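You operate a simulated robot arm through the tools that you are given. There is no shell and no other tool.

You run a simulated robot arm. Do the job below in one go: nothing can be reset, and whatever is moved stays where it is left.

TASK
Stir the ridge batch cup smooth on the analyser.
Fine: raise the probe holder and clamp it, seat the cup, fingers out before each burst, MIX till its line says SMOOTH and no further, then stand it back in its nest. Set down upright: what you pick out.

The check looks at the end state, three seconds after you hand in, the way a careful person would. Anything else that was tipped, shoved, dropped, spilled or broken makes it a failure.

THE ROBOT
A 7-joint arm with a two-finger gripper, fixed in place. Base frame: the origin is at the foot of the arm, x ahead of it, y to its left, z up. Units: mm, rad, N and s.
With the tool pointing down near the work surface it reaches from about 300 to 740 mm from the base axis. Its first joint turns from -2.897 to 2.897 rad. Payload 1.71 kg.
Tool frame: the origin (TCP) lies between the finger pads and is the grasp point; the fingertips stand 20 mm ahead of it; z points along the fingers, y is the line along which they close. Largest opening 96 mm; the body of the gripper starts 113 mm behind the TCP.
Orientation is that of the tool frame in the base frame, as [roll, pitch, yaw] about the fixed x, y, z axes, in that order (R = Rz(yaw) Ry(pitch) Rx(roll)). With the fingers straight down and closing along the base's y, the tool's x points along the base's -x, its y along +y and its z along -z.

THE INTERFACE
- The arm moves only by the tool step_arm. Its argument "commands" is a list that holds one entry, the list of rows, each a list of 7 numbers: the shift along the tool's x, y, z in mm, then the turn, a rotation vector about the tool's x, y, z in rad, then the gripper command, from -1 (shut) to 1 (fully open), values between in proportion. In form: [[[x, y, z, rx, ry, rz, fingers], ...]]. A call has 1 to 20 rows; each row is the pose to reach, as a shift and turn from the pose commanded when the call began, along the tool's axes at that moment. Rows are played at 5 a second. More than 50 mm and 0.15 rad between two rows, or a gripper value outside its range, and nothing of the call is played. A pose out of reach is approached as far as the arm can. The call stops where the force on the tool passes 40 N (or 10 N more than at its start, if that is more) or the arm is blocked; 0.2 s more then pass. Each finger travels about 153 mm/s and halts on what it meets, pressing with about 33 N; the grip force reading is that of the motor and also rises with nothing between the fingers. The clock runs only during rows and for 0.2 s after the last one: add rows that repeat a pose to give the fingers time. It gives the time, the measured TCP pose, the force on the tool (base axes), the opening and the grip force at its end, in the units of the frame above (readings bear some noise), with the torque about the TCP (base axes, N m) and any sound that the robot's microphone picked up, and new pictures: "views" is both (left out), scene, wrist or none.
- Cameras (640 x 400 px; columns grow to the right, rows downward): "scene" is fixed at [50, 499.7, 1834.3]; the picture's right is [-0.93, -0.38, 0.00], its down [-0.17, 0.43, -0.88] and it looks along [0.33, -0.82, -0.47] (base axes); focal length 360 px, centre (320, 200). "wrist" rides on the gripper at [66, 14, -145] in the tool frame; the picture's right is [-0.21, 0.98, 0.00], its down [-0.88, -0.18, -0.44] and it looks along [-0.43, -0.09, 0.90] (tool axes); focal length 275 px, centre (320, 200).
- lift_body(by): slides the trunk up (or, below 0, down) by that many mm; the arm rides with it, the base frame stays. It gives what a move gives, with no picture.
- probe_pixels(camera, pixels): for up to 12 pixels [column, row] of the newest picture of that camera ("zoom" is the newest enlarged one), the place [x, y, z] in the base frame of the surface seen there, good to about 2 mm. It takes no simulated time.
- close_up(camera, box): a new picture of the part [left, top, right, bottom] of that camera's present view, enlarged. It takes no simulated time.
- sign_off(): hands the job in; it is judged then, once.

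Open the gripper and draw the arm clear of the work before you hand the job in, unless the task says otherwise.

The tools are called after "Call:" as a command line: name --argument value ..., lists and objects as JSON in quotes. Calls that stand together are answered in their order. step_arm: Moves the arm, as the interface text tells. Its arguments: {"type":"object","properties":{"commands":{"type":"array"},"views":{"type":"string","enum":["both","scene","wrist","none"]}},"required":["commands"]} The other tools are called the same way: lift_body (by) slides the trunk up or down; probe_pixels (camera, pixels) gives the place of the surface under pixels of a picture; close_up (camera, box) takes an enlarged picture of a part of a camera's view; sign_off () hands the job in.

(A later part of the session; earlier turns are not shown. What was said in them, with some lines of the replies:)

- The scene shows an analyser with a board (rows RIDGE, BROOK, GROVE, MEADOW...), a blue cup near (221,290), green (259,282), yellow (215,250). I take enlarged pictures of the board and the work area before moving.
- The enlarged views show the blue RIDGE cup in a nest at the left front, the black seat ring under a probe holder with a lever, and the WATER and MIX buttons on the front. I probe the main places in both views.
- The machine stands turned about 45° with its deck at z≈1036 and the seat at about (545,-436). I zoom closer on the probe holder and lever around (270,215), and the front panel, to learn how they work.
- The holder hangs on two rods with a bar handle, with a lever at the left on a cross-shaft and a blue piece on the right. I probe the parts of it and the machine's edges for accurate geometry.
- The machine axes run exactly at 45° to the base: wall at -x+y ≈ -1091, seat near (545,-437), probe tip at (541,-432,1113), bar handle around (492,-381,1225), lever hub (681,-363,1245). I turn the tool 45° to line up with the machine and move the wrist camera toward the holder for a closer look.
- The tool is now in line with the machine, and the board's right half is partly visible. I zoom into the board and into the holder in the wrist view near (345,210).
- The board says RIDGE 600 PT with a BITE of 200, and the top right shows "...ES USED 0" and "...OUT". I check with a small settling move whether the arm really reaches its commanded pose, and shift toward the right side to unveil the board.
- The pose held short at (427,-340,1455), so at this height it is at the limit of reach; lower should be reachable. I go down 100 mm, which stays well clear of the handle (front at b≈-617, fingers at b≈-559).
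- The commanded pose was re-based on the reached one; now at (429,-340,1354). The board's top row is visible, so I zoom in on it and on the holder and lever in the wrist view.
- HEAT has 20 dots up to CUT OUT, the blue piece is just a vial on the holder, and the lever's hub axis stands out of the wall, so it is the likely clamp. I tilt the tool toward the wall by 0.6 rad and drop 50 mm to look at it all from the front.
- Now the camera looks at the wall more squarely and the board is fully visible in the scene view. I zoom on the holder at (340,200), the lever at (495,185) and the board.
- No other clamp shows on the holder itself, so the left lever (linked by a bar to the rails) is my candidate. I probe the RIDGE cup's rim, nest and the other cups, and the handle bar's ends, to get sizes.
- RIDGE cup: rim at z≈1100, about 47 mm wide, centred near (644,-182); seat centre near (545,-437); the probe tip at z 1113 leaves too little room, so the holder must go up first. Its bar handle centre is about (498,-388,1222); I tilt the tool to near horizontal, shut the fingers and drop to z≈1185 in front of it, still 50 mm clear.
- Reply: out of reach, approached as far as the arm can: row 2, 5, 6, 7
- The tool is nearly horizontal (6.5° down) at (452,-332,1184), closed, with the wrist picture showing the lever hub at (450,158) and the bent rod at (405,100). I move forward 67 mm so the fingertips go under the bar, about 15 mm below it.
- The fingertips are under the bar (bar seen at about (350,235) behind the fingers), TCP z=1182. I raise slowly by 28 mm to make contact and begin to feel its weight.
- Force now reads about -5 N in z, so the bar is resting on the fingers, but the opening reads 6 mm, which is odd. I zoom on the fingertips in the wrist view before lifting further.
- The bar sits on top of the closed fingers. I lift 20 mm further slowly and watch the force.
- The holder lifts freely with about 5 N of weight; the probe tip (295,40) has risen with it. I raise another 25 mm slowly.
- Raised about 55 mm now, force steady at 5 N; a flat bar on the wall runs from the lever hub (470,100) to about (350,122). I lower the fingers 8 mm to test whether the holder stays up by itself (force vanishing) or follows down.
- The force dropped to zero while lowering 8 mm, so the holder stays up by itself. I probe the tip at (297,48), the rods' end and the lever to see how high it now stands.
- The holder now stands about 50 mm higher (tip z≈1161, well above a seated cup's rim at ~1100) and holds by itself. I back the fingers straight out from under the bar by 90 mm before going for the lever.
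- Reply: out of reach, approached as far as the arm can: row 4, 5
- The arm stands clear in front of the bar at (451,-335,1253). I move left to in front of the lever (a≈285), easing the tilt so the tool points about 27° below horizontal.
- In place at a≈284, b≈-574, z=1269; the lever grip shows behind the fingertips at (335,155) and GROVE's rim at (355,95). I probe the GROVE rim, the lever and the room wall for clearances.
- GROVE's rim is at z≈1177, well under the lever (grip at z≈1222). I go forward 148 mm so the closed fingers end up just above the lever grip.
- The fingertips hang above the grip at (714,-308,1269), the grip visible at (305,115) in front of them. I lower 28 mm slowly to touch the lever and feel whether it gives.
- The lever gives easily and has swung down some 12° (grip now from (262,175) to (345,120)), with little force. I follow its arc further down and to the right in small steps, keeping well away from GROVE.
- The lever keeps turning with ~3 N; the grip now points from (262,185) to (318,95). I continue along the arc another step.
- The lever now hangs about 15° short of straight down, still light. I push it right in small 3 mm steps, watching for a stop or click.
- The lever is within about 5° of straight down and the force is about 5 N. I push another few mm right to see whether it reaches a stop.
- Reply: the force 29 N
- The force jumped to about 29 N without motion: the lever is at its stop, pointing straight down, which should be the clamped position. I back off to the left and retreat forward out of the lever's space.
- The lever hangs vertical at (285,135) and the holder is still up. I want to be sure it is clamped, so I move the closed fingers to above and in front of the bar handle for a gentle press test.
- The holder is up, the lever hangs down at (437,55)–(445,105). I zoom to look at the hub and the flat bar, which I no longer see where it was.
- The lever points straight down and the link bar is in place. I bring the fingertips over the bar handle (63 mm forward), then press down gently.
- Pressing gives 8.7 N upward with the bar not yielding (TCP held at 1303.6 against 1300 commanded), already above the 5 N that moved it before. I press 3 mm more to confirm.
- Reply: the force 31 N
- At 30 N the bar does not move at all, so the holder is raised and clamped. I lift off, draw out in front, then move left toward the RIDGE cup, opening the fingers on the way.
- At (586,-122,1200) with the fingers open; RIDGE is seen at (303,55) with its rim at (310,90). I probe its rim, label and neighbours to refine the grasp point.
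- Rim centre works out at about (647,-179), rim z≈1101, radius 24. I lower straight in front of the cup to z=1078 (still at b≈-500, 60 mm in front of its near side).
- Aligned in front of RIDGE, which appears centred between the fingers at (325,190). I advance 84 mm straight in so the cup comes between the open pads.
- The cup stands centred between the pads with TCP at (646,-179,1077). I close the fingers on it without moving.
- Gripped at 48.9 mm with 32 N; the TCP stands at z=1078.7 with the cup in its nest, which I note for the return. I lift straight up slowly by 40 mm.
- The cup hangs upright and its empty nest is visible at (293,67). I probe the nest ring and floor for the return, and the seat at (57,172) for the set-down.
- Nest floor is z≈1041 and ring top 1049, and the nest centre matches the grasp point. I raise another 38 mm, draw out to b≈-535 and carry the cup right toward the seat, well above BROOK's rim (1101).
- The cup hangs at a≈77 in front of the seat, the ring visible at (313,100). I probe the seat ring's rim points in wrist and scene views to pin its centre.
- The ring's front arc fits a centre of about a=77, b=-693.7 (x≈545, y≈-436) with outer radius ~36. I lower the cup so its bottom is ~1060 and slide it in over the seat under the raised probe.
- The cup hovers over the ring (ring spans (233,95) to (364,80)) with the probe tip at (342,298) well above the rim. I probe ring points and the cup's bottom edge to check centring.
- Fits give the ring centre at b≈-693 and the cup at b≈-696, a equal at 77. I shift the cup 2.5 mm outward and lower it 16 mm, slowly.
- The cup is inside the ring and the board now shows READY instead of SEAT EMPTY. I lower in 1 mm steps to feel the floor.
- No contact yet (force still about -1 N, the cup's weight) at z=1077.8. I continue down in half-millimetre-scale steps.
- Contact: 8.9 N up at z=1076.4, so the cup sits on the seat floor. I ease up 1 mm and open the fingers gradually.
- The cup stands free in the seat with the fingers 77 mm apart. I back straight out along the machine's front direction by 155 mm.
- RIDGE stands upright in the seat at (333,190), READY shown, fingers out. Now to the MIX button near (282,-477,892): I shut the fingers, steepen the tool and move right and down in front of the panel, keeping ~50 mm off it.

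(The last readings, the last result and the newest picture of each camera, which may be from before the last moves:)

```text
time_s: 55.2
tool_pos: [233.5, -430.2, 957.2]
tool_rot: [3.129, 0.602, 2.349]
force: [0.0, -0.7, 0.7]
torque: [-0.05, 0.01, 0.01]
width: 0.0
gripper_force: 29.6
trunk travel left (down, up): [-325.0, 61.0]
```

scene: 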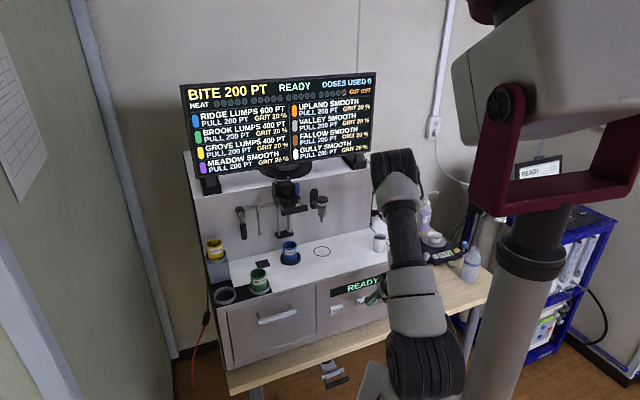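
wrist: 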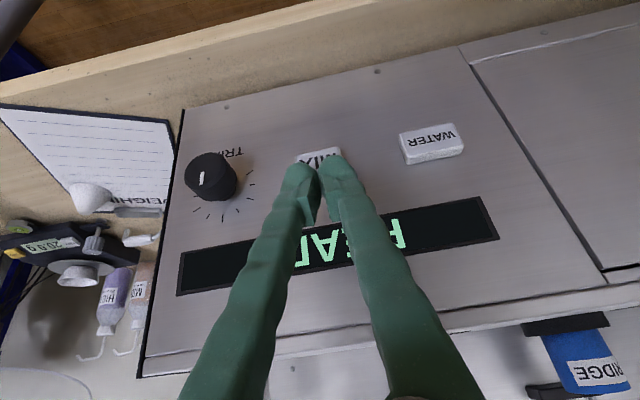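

The tool stands in front of the panel; MIX is just beyond the fingertips at (320,155). I probe the MIX face's corners, the panel beside it, and the display strip.

Call:
probe_pixels --camera "wrist" --pixels '[[320, 153], [300, 158], [338, 150], [320, 147], [325, 115], [270, 160], [430, 143], [210, 175], [405, 155], [460, 148], [360, 150], [300, 168]]'

Call:
close_up --camera "wrist" --box '[170, 100, 480, 290]'

Call:
close_up --camera "scene" --box '[180, 68, 385, 180]'

```text
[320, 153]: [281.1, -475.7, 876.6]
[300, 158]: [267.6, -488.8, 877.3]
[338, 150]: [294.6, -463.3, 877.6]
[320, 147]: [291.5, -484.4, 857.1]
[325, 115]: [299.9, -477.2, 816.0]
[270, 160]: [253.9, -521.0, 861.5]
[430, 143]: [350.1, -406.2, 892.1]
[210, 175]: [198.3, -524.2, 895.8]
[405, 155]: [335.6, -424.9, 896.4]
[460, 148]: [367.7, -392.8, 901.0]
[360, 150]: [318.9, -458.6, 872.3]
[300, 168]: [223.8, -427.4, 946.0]
```

```text
2.06 times, centred on (325, 195) of wrist
```

zoom: 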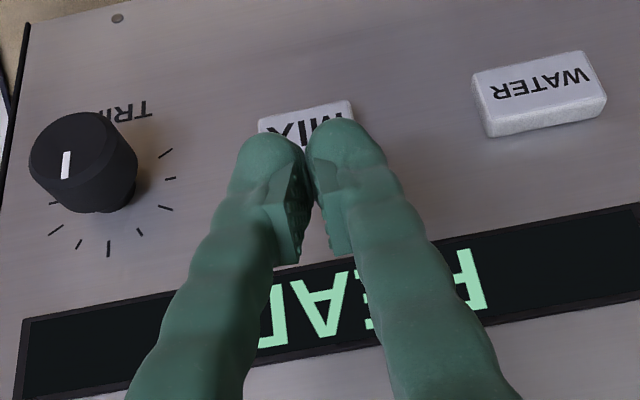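

```text
3.12 times, centred on (282, 124) of scene
```

zoom: 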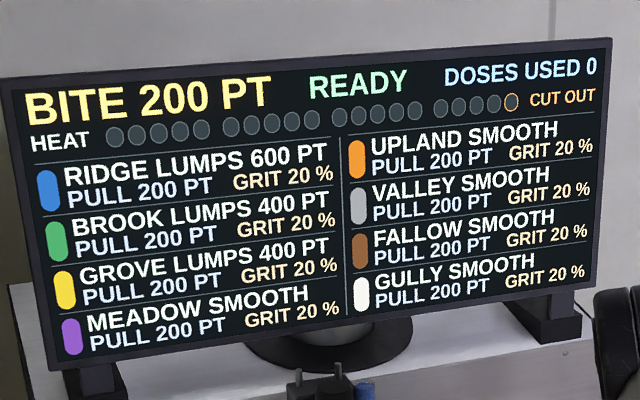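

MIX's face is centred about (282,-477,888), 38 mm wide, standing 14 mm off the panel. I drop to its height and approach until the fingertip corner is about 15 mm off the face.

Call:
step_arm --commands '[[[2.9, 0.3, 15.6, 0, 0, 0, -1], [5.8, 0.5, 31.2, 0, 0, 0, -1], [8.7, 0.8, 46.8, 0, 0, 0, -1], [11.6, 1, 62.4, 0, 0, 0, -1], [7.5, 1, 65.2, 0, 0, 0, -1], [7.5, 1, 65.2, 0, 0, 0, -1]]]'

```text
time_s: 56.6
tool_pos: [258.1, -452.1, 898.5]
tool_rot: [3.128, 0.601, 2.346]
force: [-1.1, -0.3, -0.2]
torque: [0.0, -0.01, 0.0]
width: 0.0
gripper_force: 29.4
trunk travel left (down, up): [-325.0, 61.0]
```

scene: 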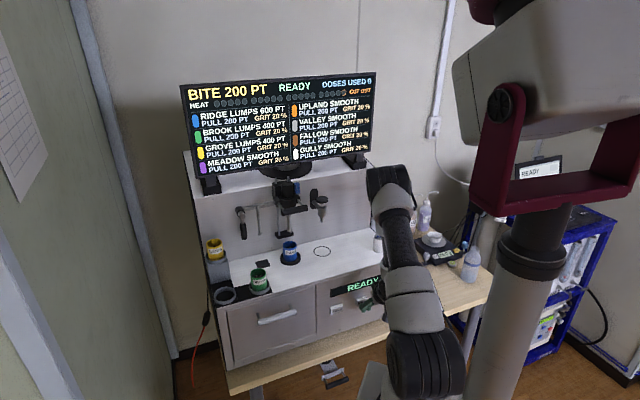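
wrist: 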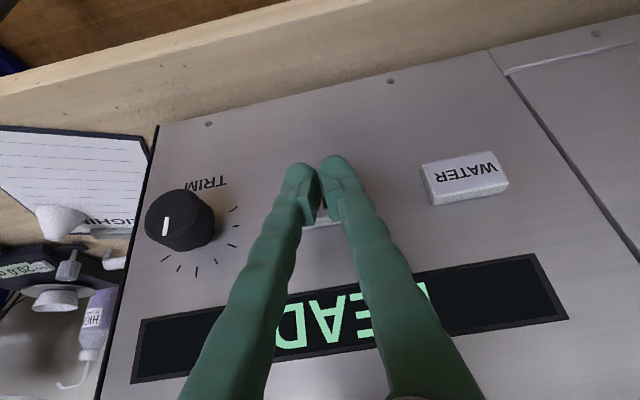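

The fingertip corner is about 13 mm off MIX. I make one brief press: forward to about 4 mm past first contact, then back off at once.

Call:
step_arm --commands '[[[-5, 0, 3.4, 0, 0, 0, -1], [-9.1, 0, 6.2, 0, 0, 0, -1], [-10.7, 0, 7.4, 0, 0, 0, -1], [-12, 0, 8.2, 0, 0, 0, -1], [-13.2, 0, 9.1, 0, 0, 0, -1], [-14.4, 0, 9.9, 0, 0, 0, -1], [-4.1, 0, 2.8, 0, 0, 0, -1]]]'

```text
time_s: 58.2
tool_pos: [261.0, -454.6, 899.3]
tool_rot: [3.127, 0.6, 2.348]
force: [-0.7, -0.3, 0.0]
torque: [-0.02, -0.04, 0.01]
width: 0.0
gripper_force: 29.1
trunk travel left (down, up): [-325.0, 61.0]
```

scene: 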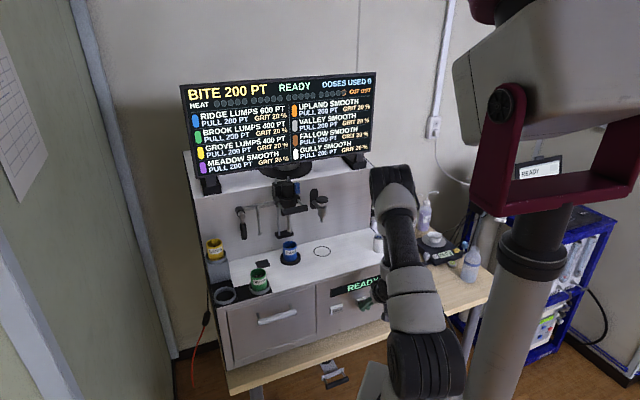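
wrist: 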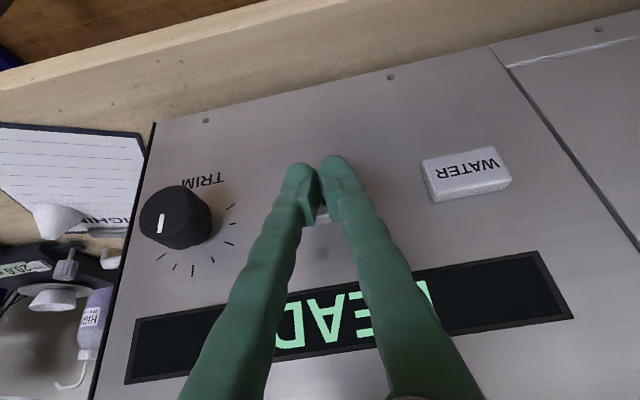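

The panel still says READY, so the press did not go deep enough. I go forward again to the same depth and stop there to read the force.

Call:
step_arm --commands '[[[-6.6, 0, 4.5, 0, 0, 0, -1], [-10.3, 0, 7.1, 0, 0, 0, -1], [-11.6, 0, 7.9, 0, 0, 0, -1]]]'

```text
time_s: 59.0
tool_pos: [271.0, -464.5, 899.4]
tool_rot: [3.126, 0.6, 2.35]
force: [-0.8, 2.1, 0.5]
torque: [-0.01, 0.01, 0.01]
width: 6.1
gripper_force: 29.9
trunk travel left (down, up): [-325.0, 61.0]
```

scene: 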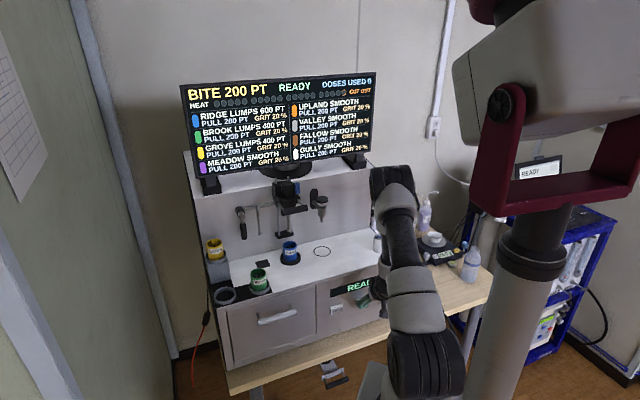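
wrist: 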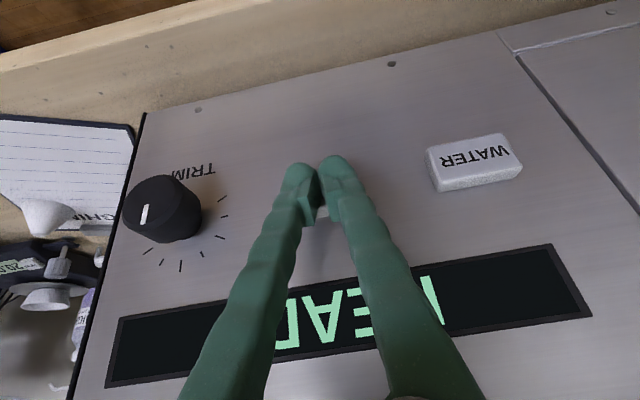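

Contact has begun (about 2 N) at b≈-520. I press on 5 mm more and then release at once in the same call.

Call:
step_arm --commands '[[[-1.2, 0, 0.8, 0, 0, 0, -1], [-2.5, 0, 1.7, 0, 0, 0, -1], [-4.1, 0, 2.8, 0, 0, 0, -1], [8, 0, -5.5, 0, 0, 0, -1]]]'

```text
time_s: 60.0
tool_pos: [264.1, -458.5, 899.3]
tool_rot: [3.13, 0.602, 2.349]
force: [1.4, -0.4, 0.3]
torque: [-0.03, -0.01, 0.04]
width: 0.2
gripper_force: 29.6
trunk travel left (down, up): [-325.0, 61.0]
heard: click
```

scene: 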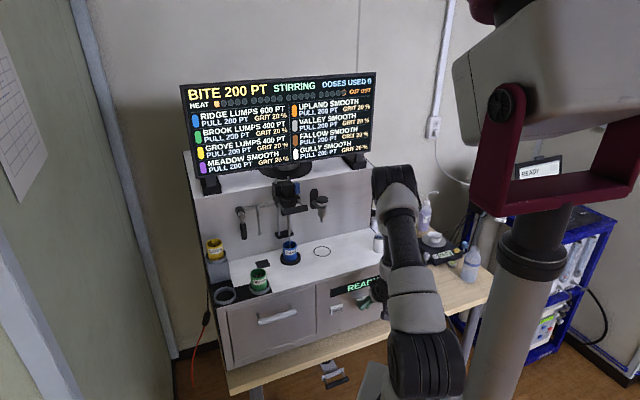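
wrist: 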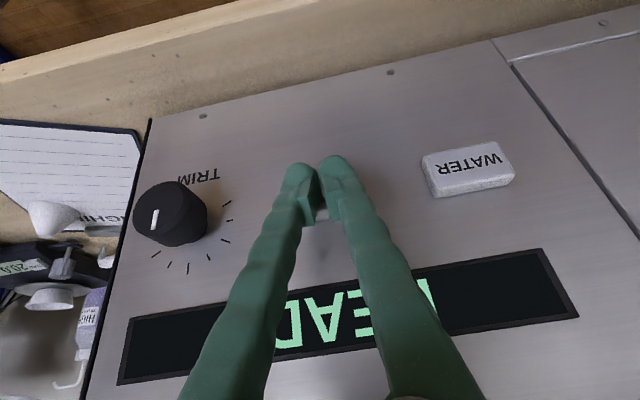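

A click was heard and the board says STIRRING with one heat dot lit. I hold still for two seconds and watch the board.

Call:
step_arm --commands '[[[0, 0, 0, 0, 0, 0, -1], [0, 0, 0, 0, 0, 0, -1], [0, 0, 0, 0, 0, 0, -1], [0, 0, 0, 0, 0, 0, -1], [0, 0, 0, 0, 0, 0, -1], [0, 0, 0, 0, 0, 0, -1], [0, 0, 0, 0, 0, 0, -1], [0, 0, 0, 0, 0, 0, -1], [0, 0, 0, 0, 0, 0, -1], [0, 0, 0, 0, 0, 0, -1]]]' --views "scene"

Call:
close_up --camera "scene" --box '[180, 68, 385, 180]'

```text
time_s: 62.2
tool_pos: [264.8, -459.7, 898.4]
tool_rot: [3.128, 0.6, 2.35]
force: [0.4, -0.4, 0.4]
torque: [-0.01, -0.01, 0.04]
width: 0.0
gripper_force: 29.6
trunk travel left (down, up): [-325.0, 61.0]
```

scene: 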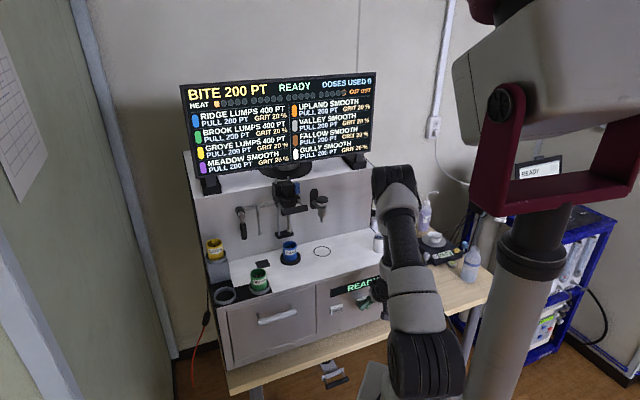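

```text
3.12 times, centred on (282, 124) of scene
```

zoom: 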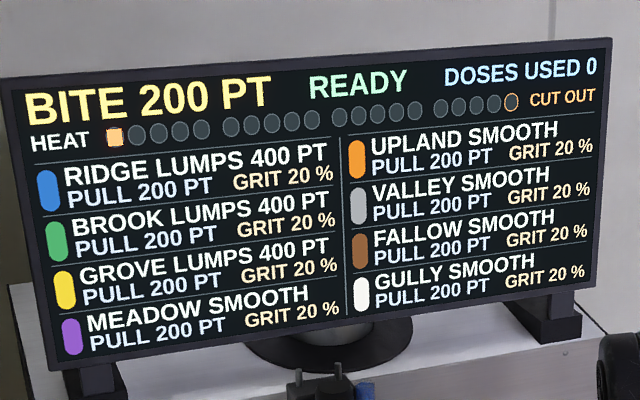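

RIDGE has dropped from 600 to 400 PT, status READY, one heat dot. I press MIX a second time with the same stroke and release, then wait.

Call:
step_arm --commands '[[[-6, 0, 4.1, 0, 0, 0, -1], [-9.3, 0, 6.4, 0, 0, 0, -1], [-10.7, 0, 7.3, 0, 0, 0, -1], [-12.1, 0, 8.3, 0, 0, 0, -1], [0, 0, 0, 0, 0, 0, -1], [0, 0, 0, 0, 0, 0, -1]]]' --views "scene"

```text
time_s: 63.6
tool_pos: [264.5, -458.3, 899.1]
tool_rot: [3.128, 0.603, 2.349]
force: [0.5, -0.1, -0.1]
torque: [0.02, 0.01, -0.02]
width: 0.0
gripper_force: 29.3
trunk travel left (down, up): [-325.0, 61.0]
heard: click
```

scene: 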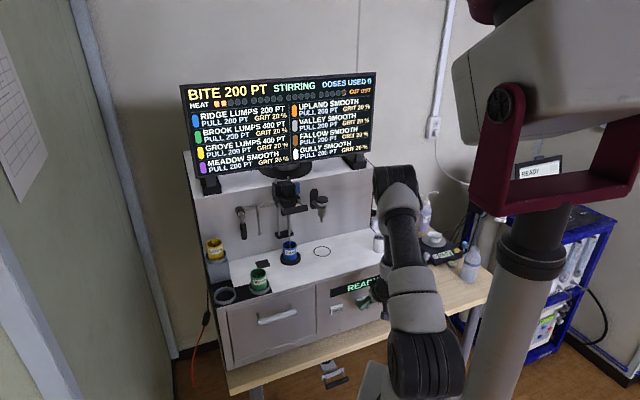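

A click again and the board shows STIRRING with RIDGE at 200 PT. I wait until it is READY and read the board before pressing again.

Call:
step_arm --commands '[[[0, 0, 0, 0, 0, 0, -1], [0, 0, 0, 0, 0, 0, -1], [0, 0, 0, 0, 0, 0, -1], [0, 0, 0, 0, 0, 0, -1], [0, 0, 0, 0, 0, 0, -1], [0, 0, 0, 0, 0, 0, -1], [0, 0, 0, 0, 0, 0, -1], [0, 0, 0, 0, 0, 0, -1], [0, 0, 0, 0, 0, 0, -1], [0, 0, 0, 0, 0, 0, -1]]]' --views "scene"

Call:
close_up --camera "scene" --box '[180, 68, 385, 180]'

Call:
close_up --camera "scene" --box '[230, 160, 350, 280]'

```text
time_s: 65.8
tool_pos: [265.5, -458.5, 897.8]
tool_rot: [3.127, 0.601, 2.349]
force: [-0.5, 0.2, -0.1]
torque: [0.0, 0.0, -0.01]
width: 0.0
gripper_force: 29.7
trunk travel left (down, up): [-325.0, 61.0]
```

scene: 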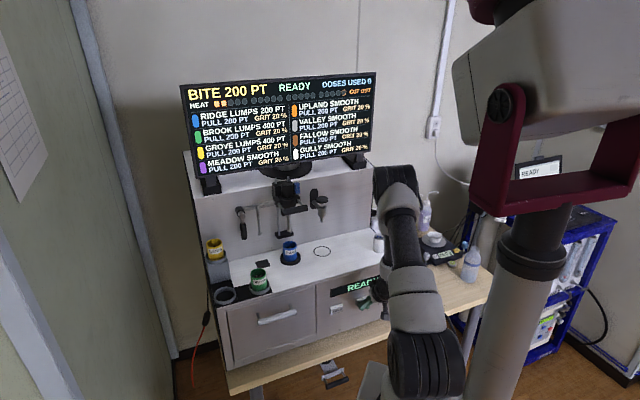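

```text
3.12 times, centred on (282, 124) of scene
```

zoom: 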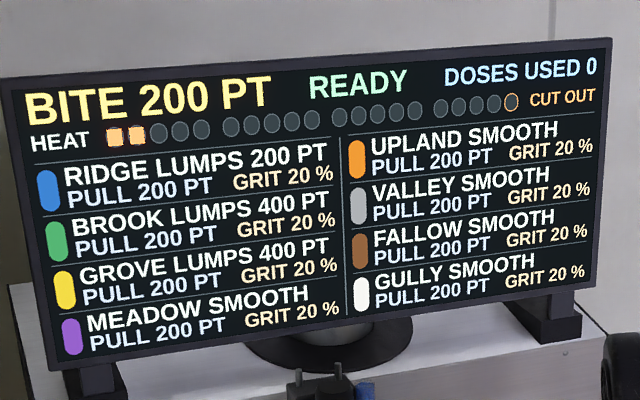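

```text
3.33 times, centred on (290, 220) of scene
```

zoom: 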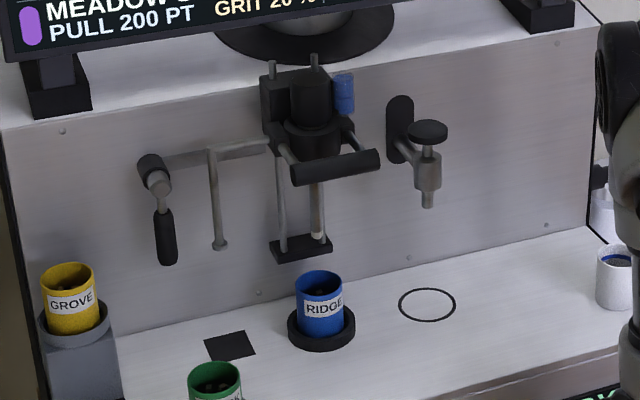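

RIDGE reads LUMPS 200 PT, READY, two heat dots, and the holder is still up. One more 200 PT bite should make it smooth, so I press MIX a third time.

Call:
step_arm --commands '[[[-6, 0, 4.1, 0, 0, 0, -1], [-9.3, 0, 6.4, 0, 0, 0, -1], [-10.7, 0, 7.3, 0, 0, 0, -1], [-12.1, 0, 8.3, 0, 0, 0, -1], [0, 0, 0, 0, 0, 0, -1], [0, 0, 0, 0, 0, 0, -1]]]' --views "scene"

```text
time_s: 67.2
tool_pos: [265.4, -458.3, 900.1]
tool_rot: [3.13, 0.604, 2.349]
force: [0.7, 0.0, -1.1]
torque: [0.0, 0.02, 0.01]
width: 0.0
gripper_force: 29.4
trunk travel left (down, up): [-325.0, 61.0]
heard: click
```

scene: 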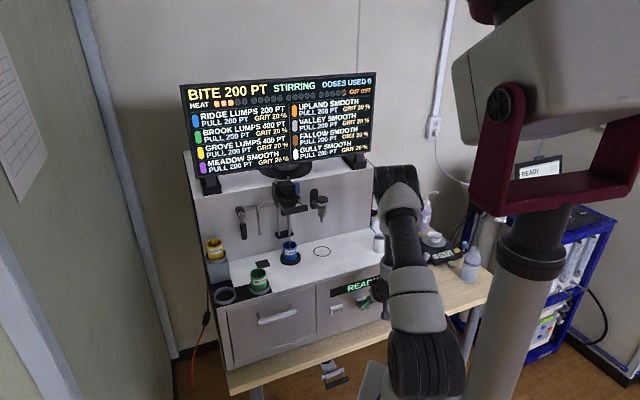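

It is STIRRING with three heat dots. I back the fingertips away from MIX a little and wait for the burst to end, then read the RIDGE line.

Call:
step_arm --commands '[[[8, 0, -5.5, 0, 0, 0, -1], [16, 0, -11, 0, 0, 0, -1], [16, 0, -11, 0, 0, 0, -1], [16, 0, -11, 0, 0, 0, -1], [16, 0, -11, 0, 0, 0, -1], [16, 0, -11, 0, 0, 0, -1], [16, 0, -11, 0, 0, 0, -1], [16, 0, -11, 0, 0, 0, -1], [16, 0, -11, 0, 0, 0, -1], [16, 0, -11, 0, 0, 0, -1]]]' --views "scene"

Call:
close_up --camera "scene" --box '[180, 68, 385, 180]'

```text
time_s: 69.4
tool_pos: [250.2, -443.6, 899.3]
tool_rot: [3.128, 0.6, 2.348]
force: [-0.2, -0.3, -1.0]
torque: [0.0, 0.03, 0.0]
width: 0.0
gripper_force: 29.7
trunk travel left (down, up): [-325.0, 61.0]
```

scene: 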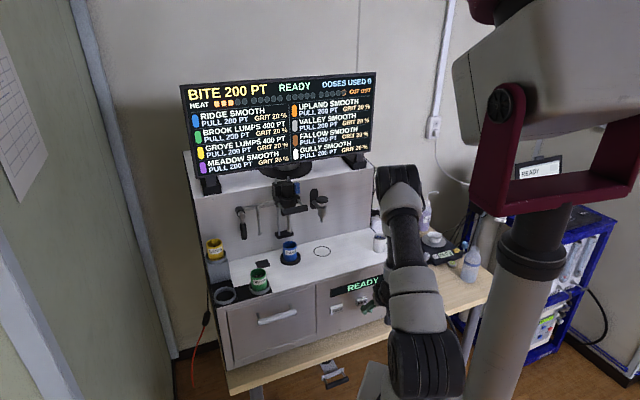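

```text
3.12 times, centred on (282, 124) of scene
```

zoom: 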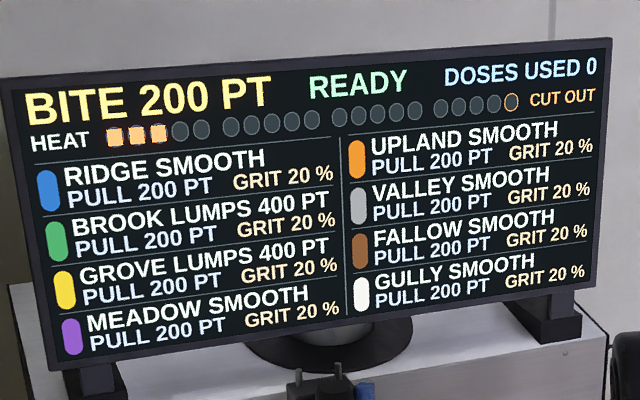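

RIDGE now reads SMOOTH, so no more MIX. I go back up and left to stand in front of the seated cup with the fingers opening, rising clear of the panel first.

Call:
step_arm --commands '[[[-12, 0, -23, 0, 0, 0, -1], [-24, 0, -46, 0, 0, 0, -1], [-36.5, 0, -68.5, 0, 0, 0, -1], [-48.6, 0, -91.4, 0, 0, 0, -1], [-60.8, 0, -114, 0, 0, 0, -1], [-73, 0, -137, 0, 0, 0, -1], [-85.1, 0, -159.9, 0, 0, 0, -1], [-91, 24, -155.6, 0, -0.055, 0, 0], [-96.8, 48, -151.4, 0, -0.11, 0, 0.5], [-102.6, 71, -147, 0, -0.165, 0, 0.7], [-108.4, 95, -143, 0, -0.22, 0, 0.7], [-114.3, 119, -138.6, 0, -0.275, 0, 0.7], [-120, 143, -134.3, 0, -0.33, 0, 0.7], [-126, 166, -130, 0, -0.385, 0, 0.7], [-131.8, 190, -125.8, 0, -0.44, 0, 0.7], [-137.6, 214, -121.5, 0, -0.495, 0, 0.7], [-137.6, 214, -121.5, 0, -0.495, 0, 0.7]]]'

```text
time_s: 73.0
tool_pos: [432.9, -324.5, 1079.7]
tool_rot: [3.116, 1.097, 2.332]
force: [-0.5, 0.8, 0.9]
torque: [0.0, 0.01, 0.01]
width: 81.4
gripper_force: 0.1
trunk travel left (down, up): [-325.0, 61.0]
```

scene: 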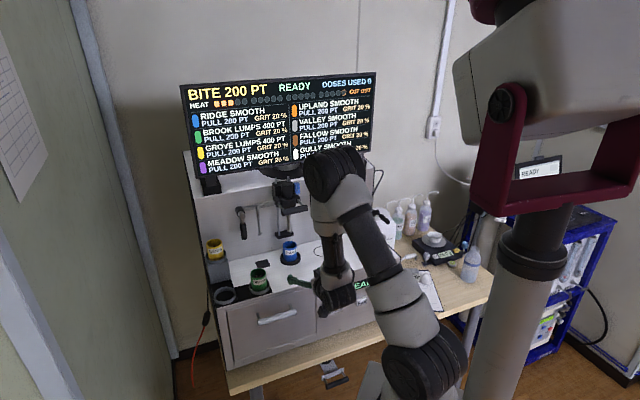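
wrist: 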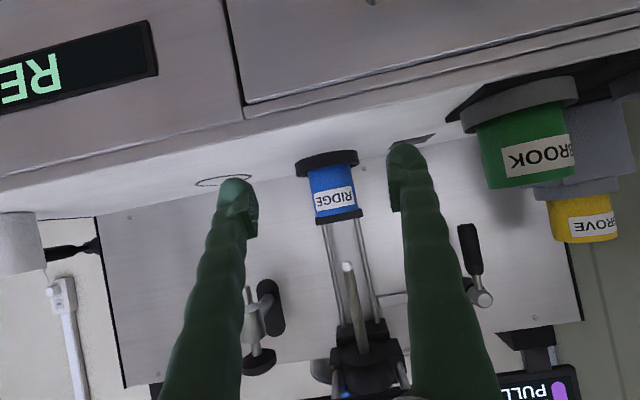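

RIDGE is still upright in the seat at (335,185), centred between the fingers. I advance 157 mm to the same place where I released it.

Call:
step_arm --commands '[[[-8.7, 0, 17.5, 0, 0, 0, 0.7], [-17.5, 0, 35.1, 0, 0, 0, 0.7], [-26.2, 0, 52.7, 0, 0, 0, 0.7], [-34.9, 0, 70.2, 0, 0, 0, 0.7], [-43.6, 0, 87.8, 0, 0, 0, 0.7], [-52.4, 0, 105.3, 0, 0, 0, 0.7], [-61.1, 0, 122.9, 0, 0, 0, 0.7], [-69.8, 0, 140.4, 0, 0, 0, 0.7], [-69.8, 0, 140.4, 0, 0, 0, 0.7]]]'

```text
time_s: 75.0
tool_pos: [543.2, -436.4, 1077.1]
tool_rot: [3.116, 1.096, 2.334]
force: [0.1, 0.5, 0.6]
torque: [0.0, -0.01, -0.01]
width: 81.6
gripper_force: 0.1
trunk travel left (down, up): [-325.0, 61.0]
```

scene: 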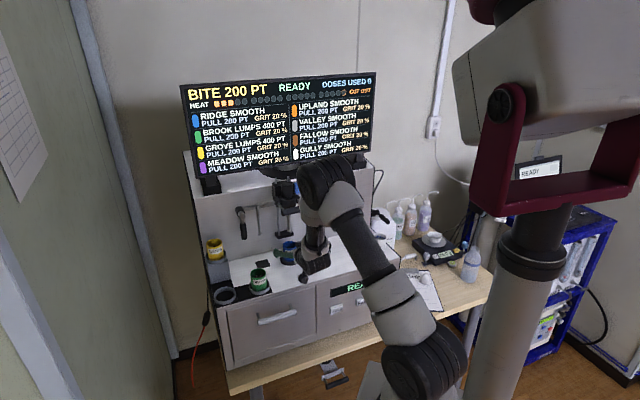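
wrist: 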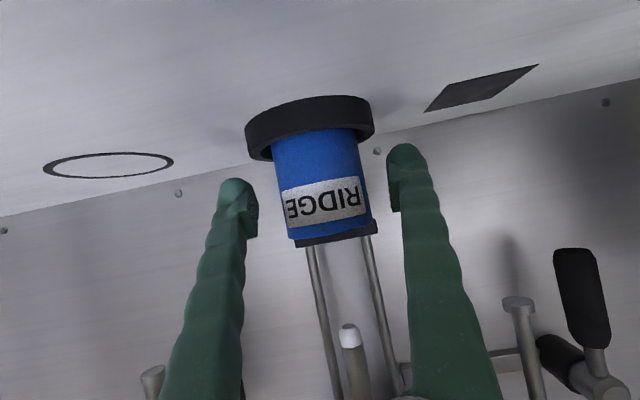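

The cup is between the fingers again at the release pose. I close on it and lift 19 mm straight up, clear of the ring but still under the probe tip.

Call:
step_arm --commands '[[[0, 0, 0, 0, 0, 0, 0.3], [0, 0, 0, 0, 0, 0, -1], [0, 0, 0, 0, 0, 0, -1], [0, 0, 0, 0, 0, 0, -1], [-3.6, 0, -1.8, 0, 0, 0, -1], [-8, 0, -4.1, 0, 0, 0, -1], [-12.5, 0, -6.4, 0, 0, 0, -1], [-16.9, 0, -8.7, 0, 0, 0, -1], [-16.9, 0, -8.7, 0, 0, 0, -1]]]'

```text
time_s: 77.0
tool_pos: [543.1, -436.6, 1095.0]
tool_rot: [3.117, 1.095, 2.336]
force: [0.4, 0.7, -0.9]
torque: [0.0, 0.0, 0.02]
width: 48.7
gripper_force: 33.2
trunk travel left (down, up): [-325.0, 61.0]
```

scene: 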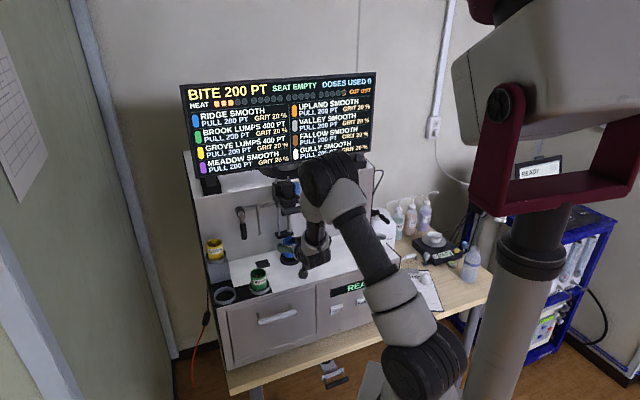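
wrist: 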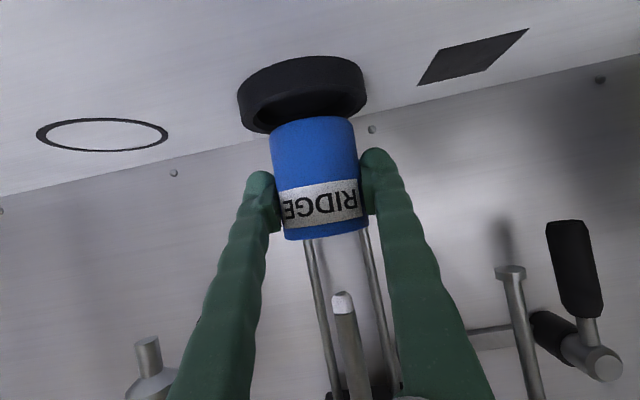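

The board shows SEAT EMPTY and RIDGE SMOOTH; the cup hangs steady. I draw it straight out, raise it, and carry it left over BROOK at the same height as before.

Call:
step_arm --commands '[[[7, 0, -13.5, 0, 0, 0, -1], [16, 0, -31, 0, 0, 0, -1], [25.4, 0, -49.3, 0, 0, 0, -1], [34.8, 0, -67.5, 0, 0, 0, -1], [44.2, 0, -85.8, 0, 0, 0, -1], [53.6, 0, -104, 0, 0, 0, -1], [63, 0, -122.3, 0, 0, 0, -1], [72.4, 0, -140.5, 0, 0, 0, -1], [46, 0, -154, 0, 0, 0, -1], [19.9, 0, -167.5, 0, 0, 0, -1], [19.9, 20, -167.5, 0, 0, 0, -1], [19.9, 45, -167.5, 0, 0, 0, -1], [19.9, 72, -167.5, 0, 0, 0, -1], [19.9, 100, -167.5, 0, 0, 0, -1], [19.9, 128, -167.5, 0, 0, 0, -1], [19.9, 156, -167.5, 0, 0, 0, -1], [19.9, 184, -167.5, 0, 0, 0, -1], [19.9, 212, -167.5, 0, 0, 0, -1], [19.9, 238, -167.5, 0, 0, 0, -1], [19.9, 254.6, -167.5, 0, 0, 0, -1]]]'

```text
time_s: 81.2
tool_pos: [611.4, -145.3, 1158.9]
tool_rot: [3.116, 1.097, 2.336]
force: [0.7, 0.0, -1.0]
torque: [0.0, 0.01, -0.04]
width: 48.3
gripper_force: 33.3
trunk travel left (down, up): [-325.0, 61.0]
```

scene: 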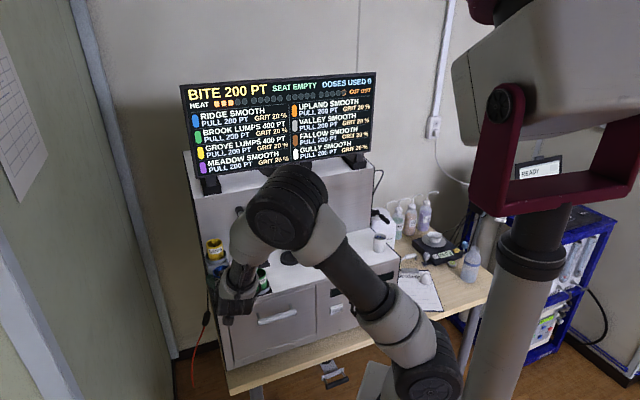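
wrist: 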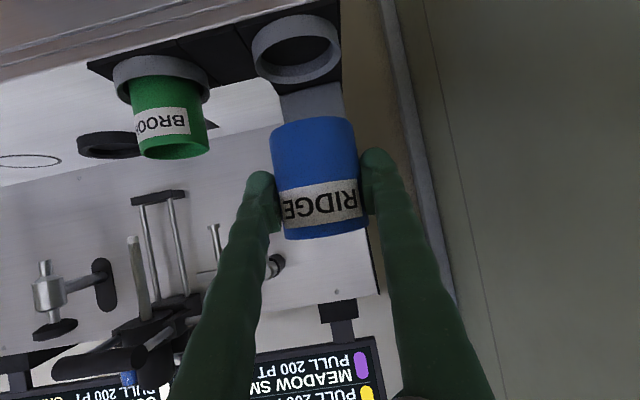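

The cup is left of BROOK at a≈330, with its nest at (297,50). I move in 49 mm over the nest and lower to z≈1117, the same height as in the earlier picture for comparison.

Call:
step_arm --commands '[[[-7.5, 0.1, 14.6, 0, 0, 0, -1], [-15, 0.2, 29.3, 0, 0, 0, -1], [-22.5, 0.3, 43.9, 0, 0, 0, -1], [-22.5, 0.3, 43.9, 0, 0, 0, -1], [-13, 0.3, 48.8, 0, 0, 0, -1], [-4, 0.3, 53.4, 0, 0, 0, -1], [5.5, 0.3, 58.3, 0, 0, 0, -1], [14.9, 0.3, 63.1, 0, 0, 0, -1], [14.9, 0.3, 63.1, 0, 0, 0, -1]]]'

```text
time_s: 83.2
tool_pos: [646.1, -179.1, 1116.0]
tool_rot: [3.117, 1.097, 2.334]
force: [0.7, 0.0, -0.6]
torque: [0.01, 0.0, 0.0]
width: 48.4
gripper_force: 33.0
trunk travel left (down, up): [-325.0, 61.0]
```

scene: 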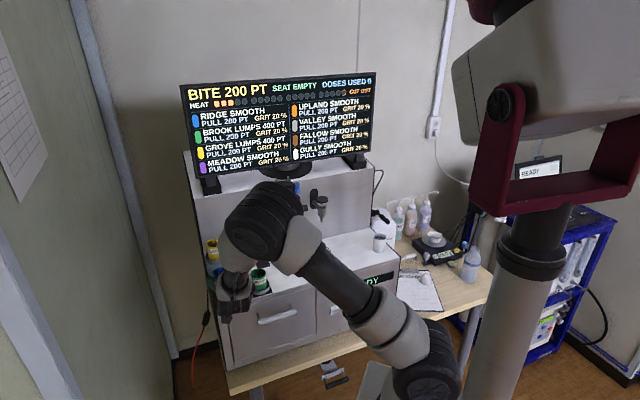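
wrist: 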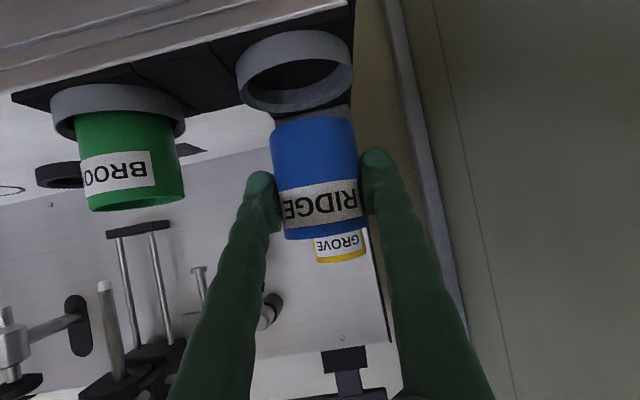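

The view matches the one at lift-off, with the ring at (294,72) and TCP at (646,-179). I lower 33 mm slowly into the nest.

Call:
step_arm --commands '[[[6, 0, 3.1, 0, 0, 0, -1], [12, 0, 6.1, 0, 0, 0, -1], [18, 0, 9.2, 0, 0, 0, -1], [24, 0, 12.3, 0, 0, 0, -1], [29.4, 0, 15, 0, 0, 0, -1], [29.4, 0, 15, 0, 0, 0, -1]]]'

```text
time_s: 84.6
tool_pos: [647.2, -178.5, 1082.6]
tool_rot: [3.116, 1.093, 2.336]
force: [0.4, -1.2, -0.4]
torque: [-0.02, -0.01, 0.0]
width: 48.5
gripper_force: 32.6
trunk travel left (down, up): [-325.0, 61.0]
```

scene: 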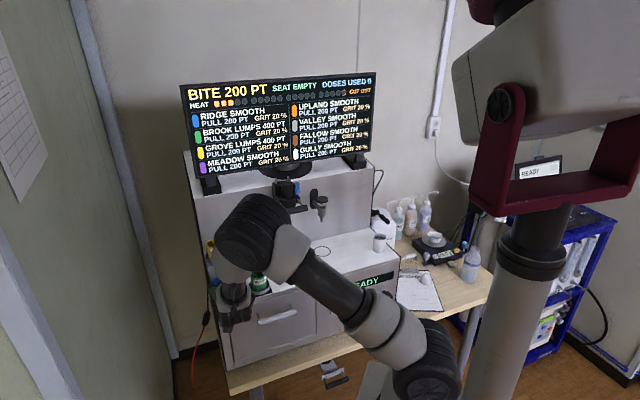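
wrist: 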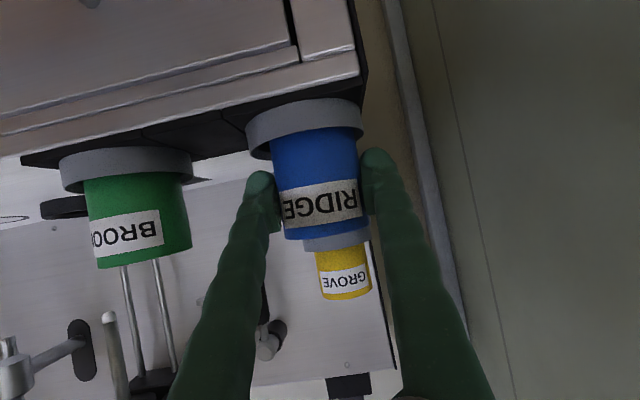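

The cup is inside the nest ring without touching the sides (force near zero) at z=1082.6. I continue in sub-millimetre steps until the floor is felt.

Call:
step_arm --commands '[[[0.9, 0, 0.5, 0, 0, 0, -1], [1.8, 0, 0.9, 0, 0, 0, -1], [2.7, 0, 1.4, 0, 0, 0, -1], [3.2, 0, 1.7, 0, 0, 0, -1], [3.2, 0, 1.7, 0, 0, 0, -1]]]' --views "none"

```text
time_s: 85.8
tool_pos: [646.9, -177.9, 1079.2]
tool_rot: [3.116, 1.095, 2.338]
force: [-0.2, 0.4, -0.8]
torque: [-0.04, -0.01, 0.01]
width: 48.7
gripper_force: 33.5
trunk travel left (down, up): [-325.0, 61.0]
```

Still just the cup's weight at z=1079.2. I go on another 2.5 mm in small steps.

Call:
step_arm --commands '[[[0.6, 0, 0.3, 0, 0, 0, -1], [1.2, 0, 0.6, 0, 0, 0, -1], [1.8, 0, 0.9, 0, 0, 0, -1], [2.3, 0, 1.2, 0, 0, 0, -1], [2.3, 0, 1.2, 0, 0, 0, -1]]]' --views "none"

```text
time_s: 87.0
tool_pos: [647.8, -177.6, 1077.7]
tool_rot: [3.114, 1.098, 2.333]
force: [-0.1, 1.3, 10.3]
torque: [-0.15, 0.13, 0.0]
width: 48.2
gripper_force: 33.0
trunk travel left (down, up): [-325.0, 61.0]
```

Contact: 10 N up at z=1077.7, so the cup rests on the nest floor. I ease up a millimetre and open the fingers gradually.

Call:
step_arm --commands '[[[-1, 0, -0.5, 0, 0, 0, -1], [-1, 0, -0.5, 0, 0, 0, 0.1], [-1, 0, -0.5, 0, 0, 0, 0.3], [-1, 0, -0.5, 0, 0, 0, 0.6], [-1, 0, -0.5, 0, 0, 0, 0.7]]]'

```text
time_s: 88.2
tool_pos: [647.6, -178.1, 1078.1]
tool_rot: [3.118, 1.094, 2.335]
force: [0.2, 0.5, 0.2]
torque: [0.01, 0.03, -0.04]
width: 81.5
gripper_force: 0.0
trunk travel left (down, up): [-325.0, 61.0]
```

scene: 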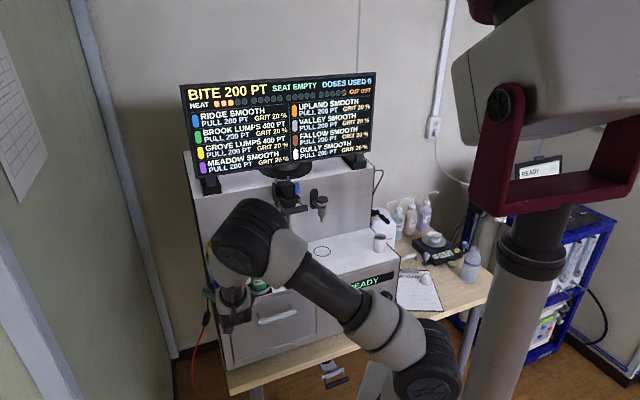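
wrist: 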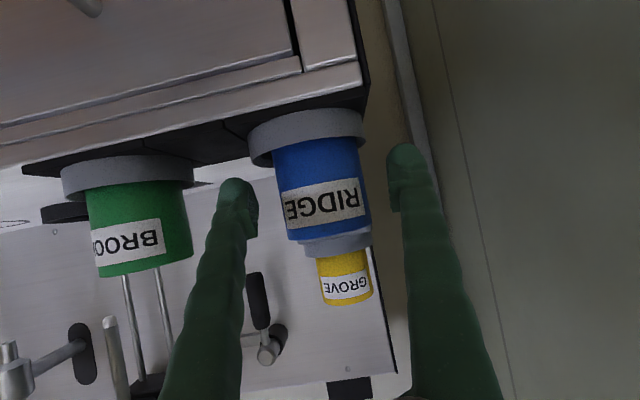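

Released; the cup looks seated, though slightly toward the left side of the ring. I zoom and probe to check it is upright and on the nest floor.

Call:
close_up --camera "wrist" --box '[230, 90, 390, 270]'

Call:
probe_pixels --camera "wrist" --pixels '[[320, 200], [278, 190], [365, 185], [330, 233], [280, 160], [356, 150], [250, 150], [364, 130], [305, 118], [270, 165], [320, 150], [290, 238]]'

```text
2.22 times, centred on (310, 180) of wrist
```

zoom: 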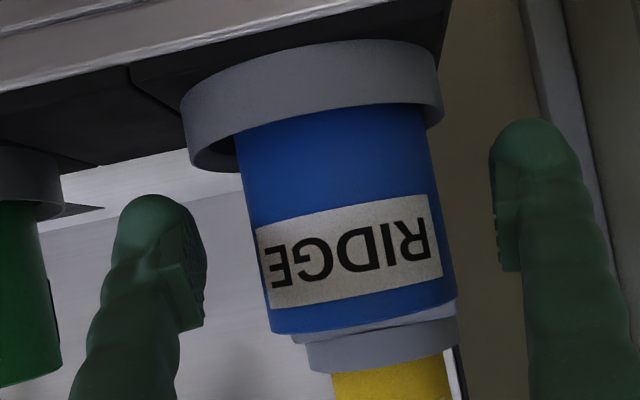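

```text
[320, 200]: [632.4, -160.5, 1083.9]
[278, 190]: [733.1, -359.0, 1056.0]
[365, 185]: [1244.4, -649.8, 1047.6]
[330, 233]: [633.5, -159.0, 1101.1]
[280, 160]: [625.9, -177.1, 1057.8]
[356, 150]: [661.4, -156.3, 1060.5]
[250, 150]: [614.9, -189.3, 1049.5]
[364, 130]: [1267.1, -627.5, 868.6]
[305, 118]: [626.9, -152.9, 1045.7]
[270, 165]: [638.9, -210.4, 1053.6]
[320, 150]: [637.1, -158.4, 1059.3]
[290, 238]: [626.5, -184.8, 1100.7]
```

The rim stands at z≈1101 all round, as at the start, so the cup is upright on its nest floor. I withdraw straight out 110 mm, then rise clear.

Call:
step_arm --commands '[[[4.6, 0, -8.9, 0, 0, 0, 0.7], [11.5, 0, -22.2, 0, 0, 0, 0.7], [20.6, 0, -40, 0, 0, 0, 0.7], [29.8, 0, -57.8, 0, 0, 0, 0.7], [39, 0, -75.6, 0, 0, 0, 0.7], [50.4, 0, -97.8, 0, 0, 0, 0.7], [28, 0, -109, 0, 0, 0, 0.7], [6, 0, -120.6, 0, 0, 0, 0.7], [-16, 0, -132, 0, 0, 0, 0.7], [-38.5, 0, -143.5, 0, 0, 0, 0.7], [-60.7, 0, -155, 0, 0, 0, 0.7], [-83, 0, -166.4, 0, 0, 0, 1], [-83, 0, -166.4, 0, 0, 0, 1]]]'

```text
time_s: 91.0
tool_pos: [567.2, -103.3, 1227.8]
tool_rot: [3.118, 1.096, 2.337]
force: [0.2, 0.6, 0.5]
torque: [0.04, 0.04, 0.0]
width: 96.0
gripper_force: 0.0
trunk travel left (down, up): [-325.0, 61.0]
```

scene: 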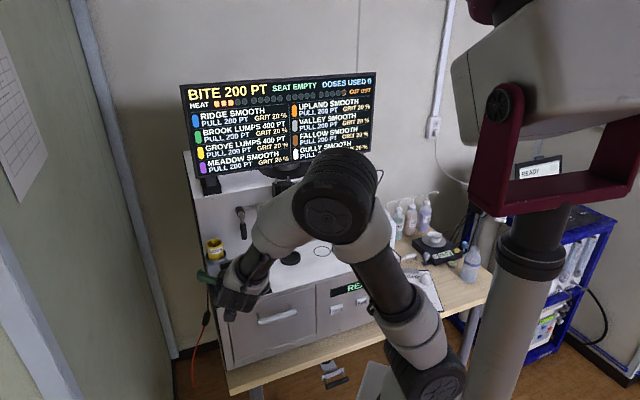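
wrist: 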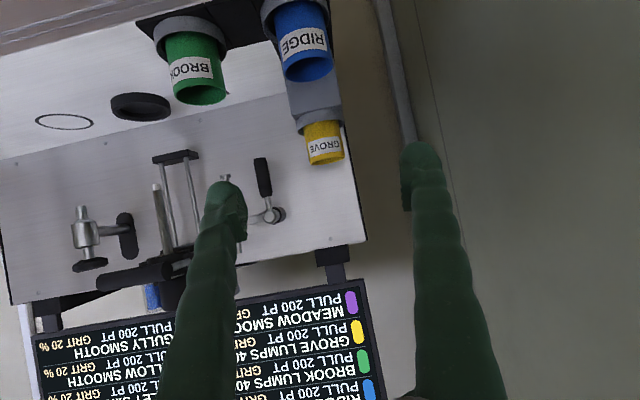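

The cup stands in its nest at (300,40), everything else in place. I carry the arm, open, right and up away from the cups so the scene camera can see the whole machine.

Call:
step_arm --commands '[[[-20, 0, -3, 0, 0, 0, 1], [-40, -10, -6, 0, 0, 0, 1], [-60, -30, -9, 0, 0.045, 0, 1], [-75, -55, -12, 0, 0.09, 0, 1], [-83, -80, -13.5, 0, 0.135, 0, 1], [-83, -105, -13.5, 0, 0.18, 0, 1], [-83, -130, -13.5, 0, 0.225, 0, 1], [-83, -155, -13.5, 0, 0.27, 0, 1], [-83, -180, -13.5, 0, 0.315, 0, 1], [-83, -205, -13.5, 0, 0.36, 0, 1], [-83, -228, -13.5, 0, 0.405, 0, 1], [-83, -250, -13.5, 0, 0.45, 0, 1], [-83, -250, -13.5, 0, 0.495, 0, 1]]]'

Call:
close_up --camera "scene" --box '[180, 60, 400, 190]'

Call:
close_up --camera "scene" --box '[190, 170, 410, 345]'

```text
time_s: 93.8
tool_pos: [409.6, -302.4, 1303.8]
tool_rot: [3.128, 0.624, 2.348]
force: [-0.1, -1.2, -0.2]
torque: [0.03, -0.02, 0.0]
width: 96.1
gripper_force: 0.1
trunk travel left (down, up): [-325.0, 61.0]
```

scene: 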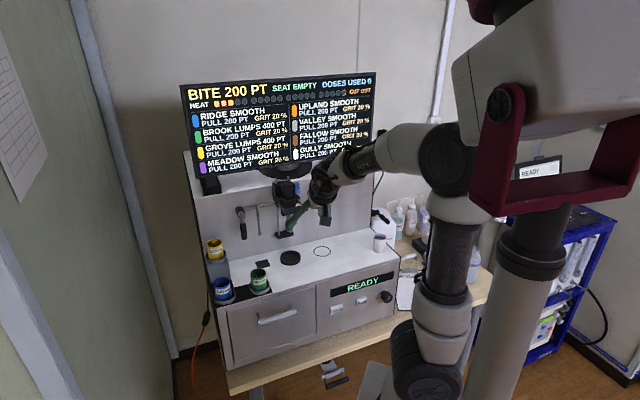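
wrist: 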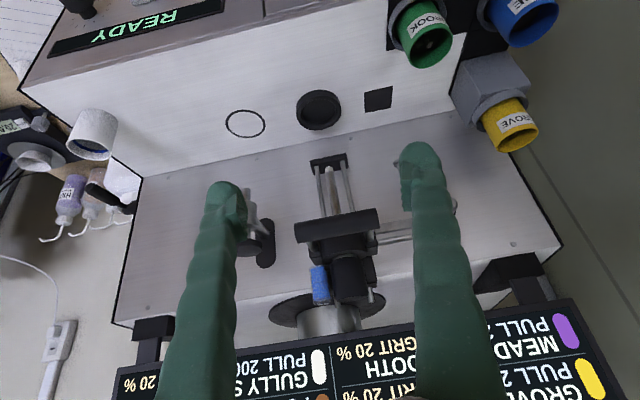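

```text
2.91 times, centred on (290, 125) of scene
```

zoom: 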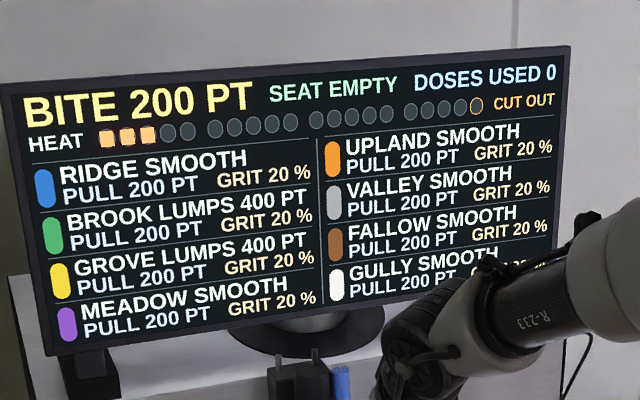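

```text
2.29 times, centred on (300, 258) of scene
```

zoom: 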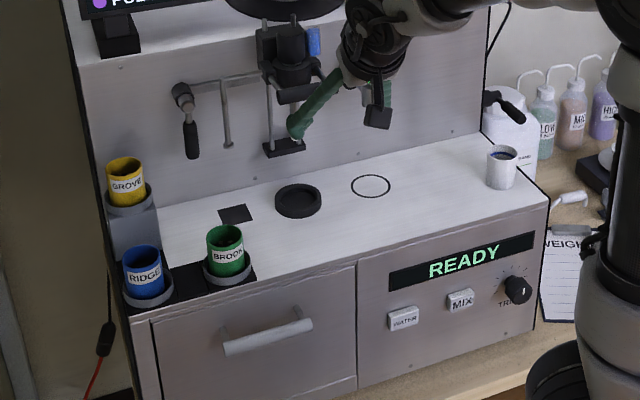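

RIDGE SMOOTH on the board, seat empty, cups upright, holder up with lever down. I take one last close look at the RIDGE cup and draw the arm a bit further up and back.

Call:
close_up --camera "scene" --box '[190, 230, 290, 310]'

Call:
step_arm --commands '[[[0, 0, -20, 0, 0, 0, 1], [0, -5, -40, 0, 0, 0, 1], [0, -10, -60, 0, 0.05, 0, 1], [0, -15, -80, 0, 0.1, 0, 1], [0, -15, -80, 0, 0.1, 0, 1]]]'

```text
5.00 times, centred on (240, 270) of scene
```

zoom: 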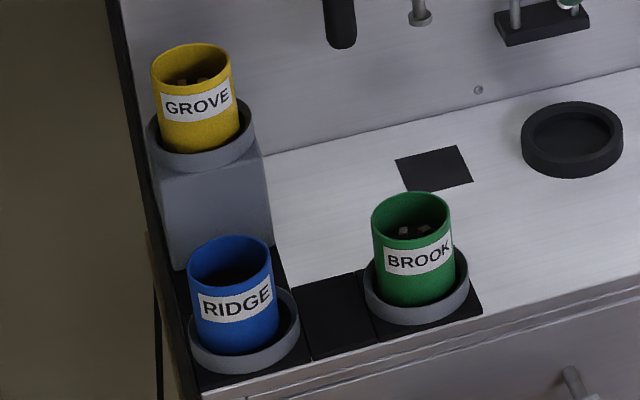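

```text
time_s: 95.0
tool_pos: [365.7, -279.9, 1370.7]
tool_rot: [3.132, 0.503, 2.35]
force: [-0.3, -0.7, -0.4]
torque: [-0.01, 0.02, 0.02]
width: 96.2
gripper_force: 0.1
trunk travel left (down, up): [-325.0, 61.0]
```

scene: 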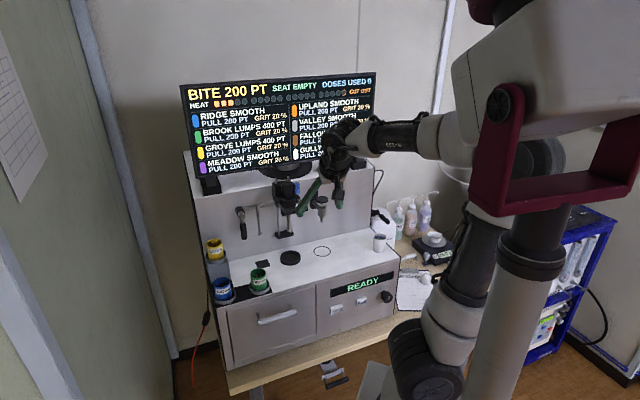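
wrist: 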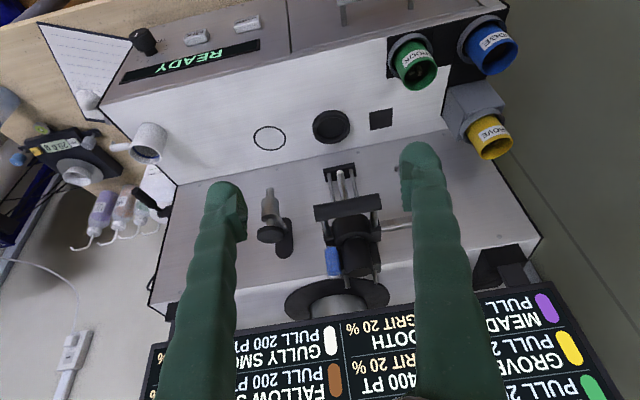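

The RIDGE cup stands upright in its nest with no lumps visible, its line reads SMOOTH, the seat is empty, the holder is raised and clamped, and the arm is clear with the gripper open. I hand the job in.

Call:
sign_off

```text
The job is handed in.
```

The ridge cup is stirred smooth and standing upright back in its nest, and the job is handed in.

- **Probe holder:** I raised it about 50 mm and turned the lever down to its stop to clamp it. It did not move when I pressed on it with about 30 N.
- **Mixing:** It took three MIX bursts, taking the ridge line from 600 to 400 to 200 points and then to SMOOTH. The fingers were clear of the cup for each burst, and I stopped there. Heat reached 3 of 20 dots.
- **Cup position:** It sits about 3 mm toward one side of its nest, but it rests on the nest floor with its rim at the same height as at the start.
- **Everything else:** The other cups, WATER and TRIM were not touched. The holder is still up and clamped, the seat is empty, and the arm is clear with the gripper open.
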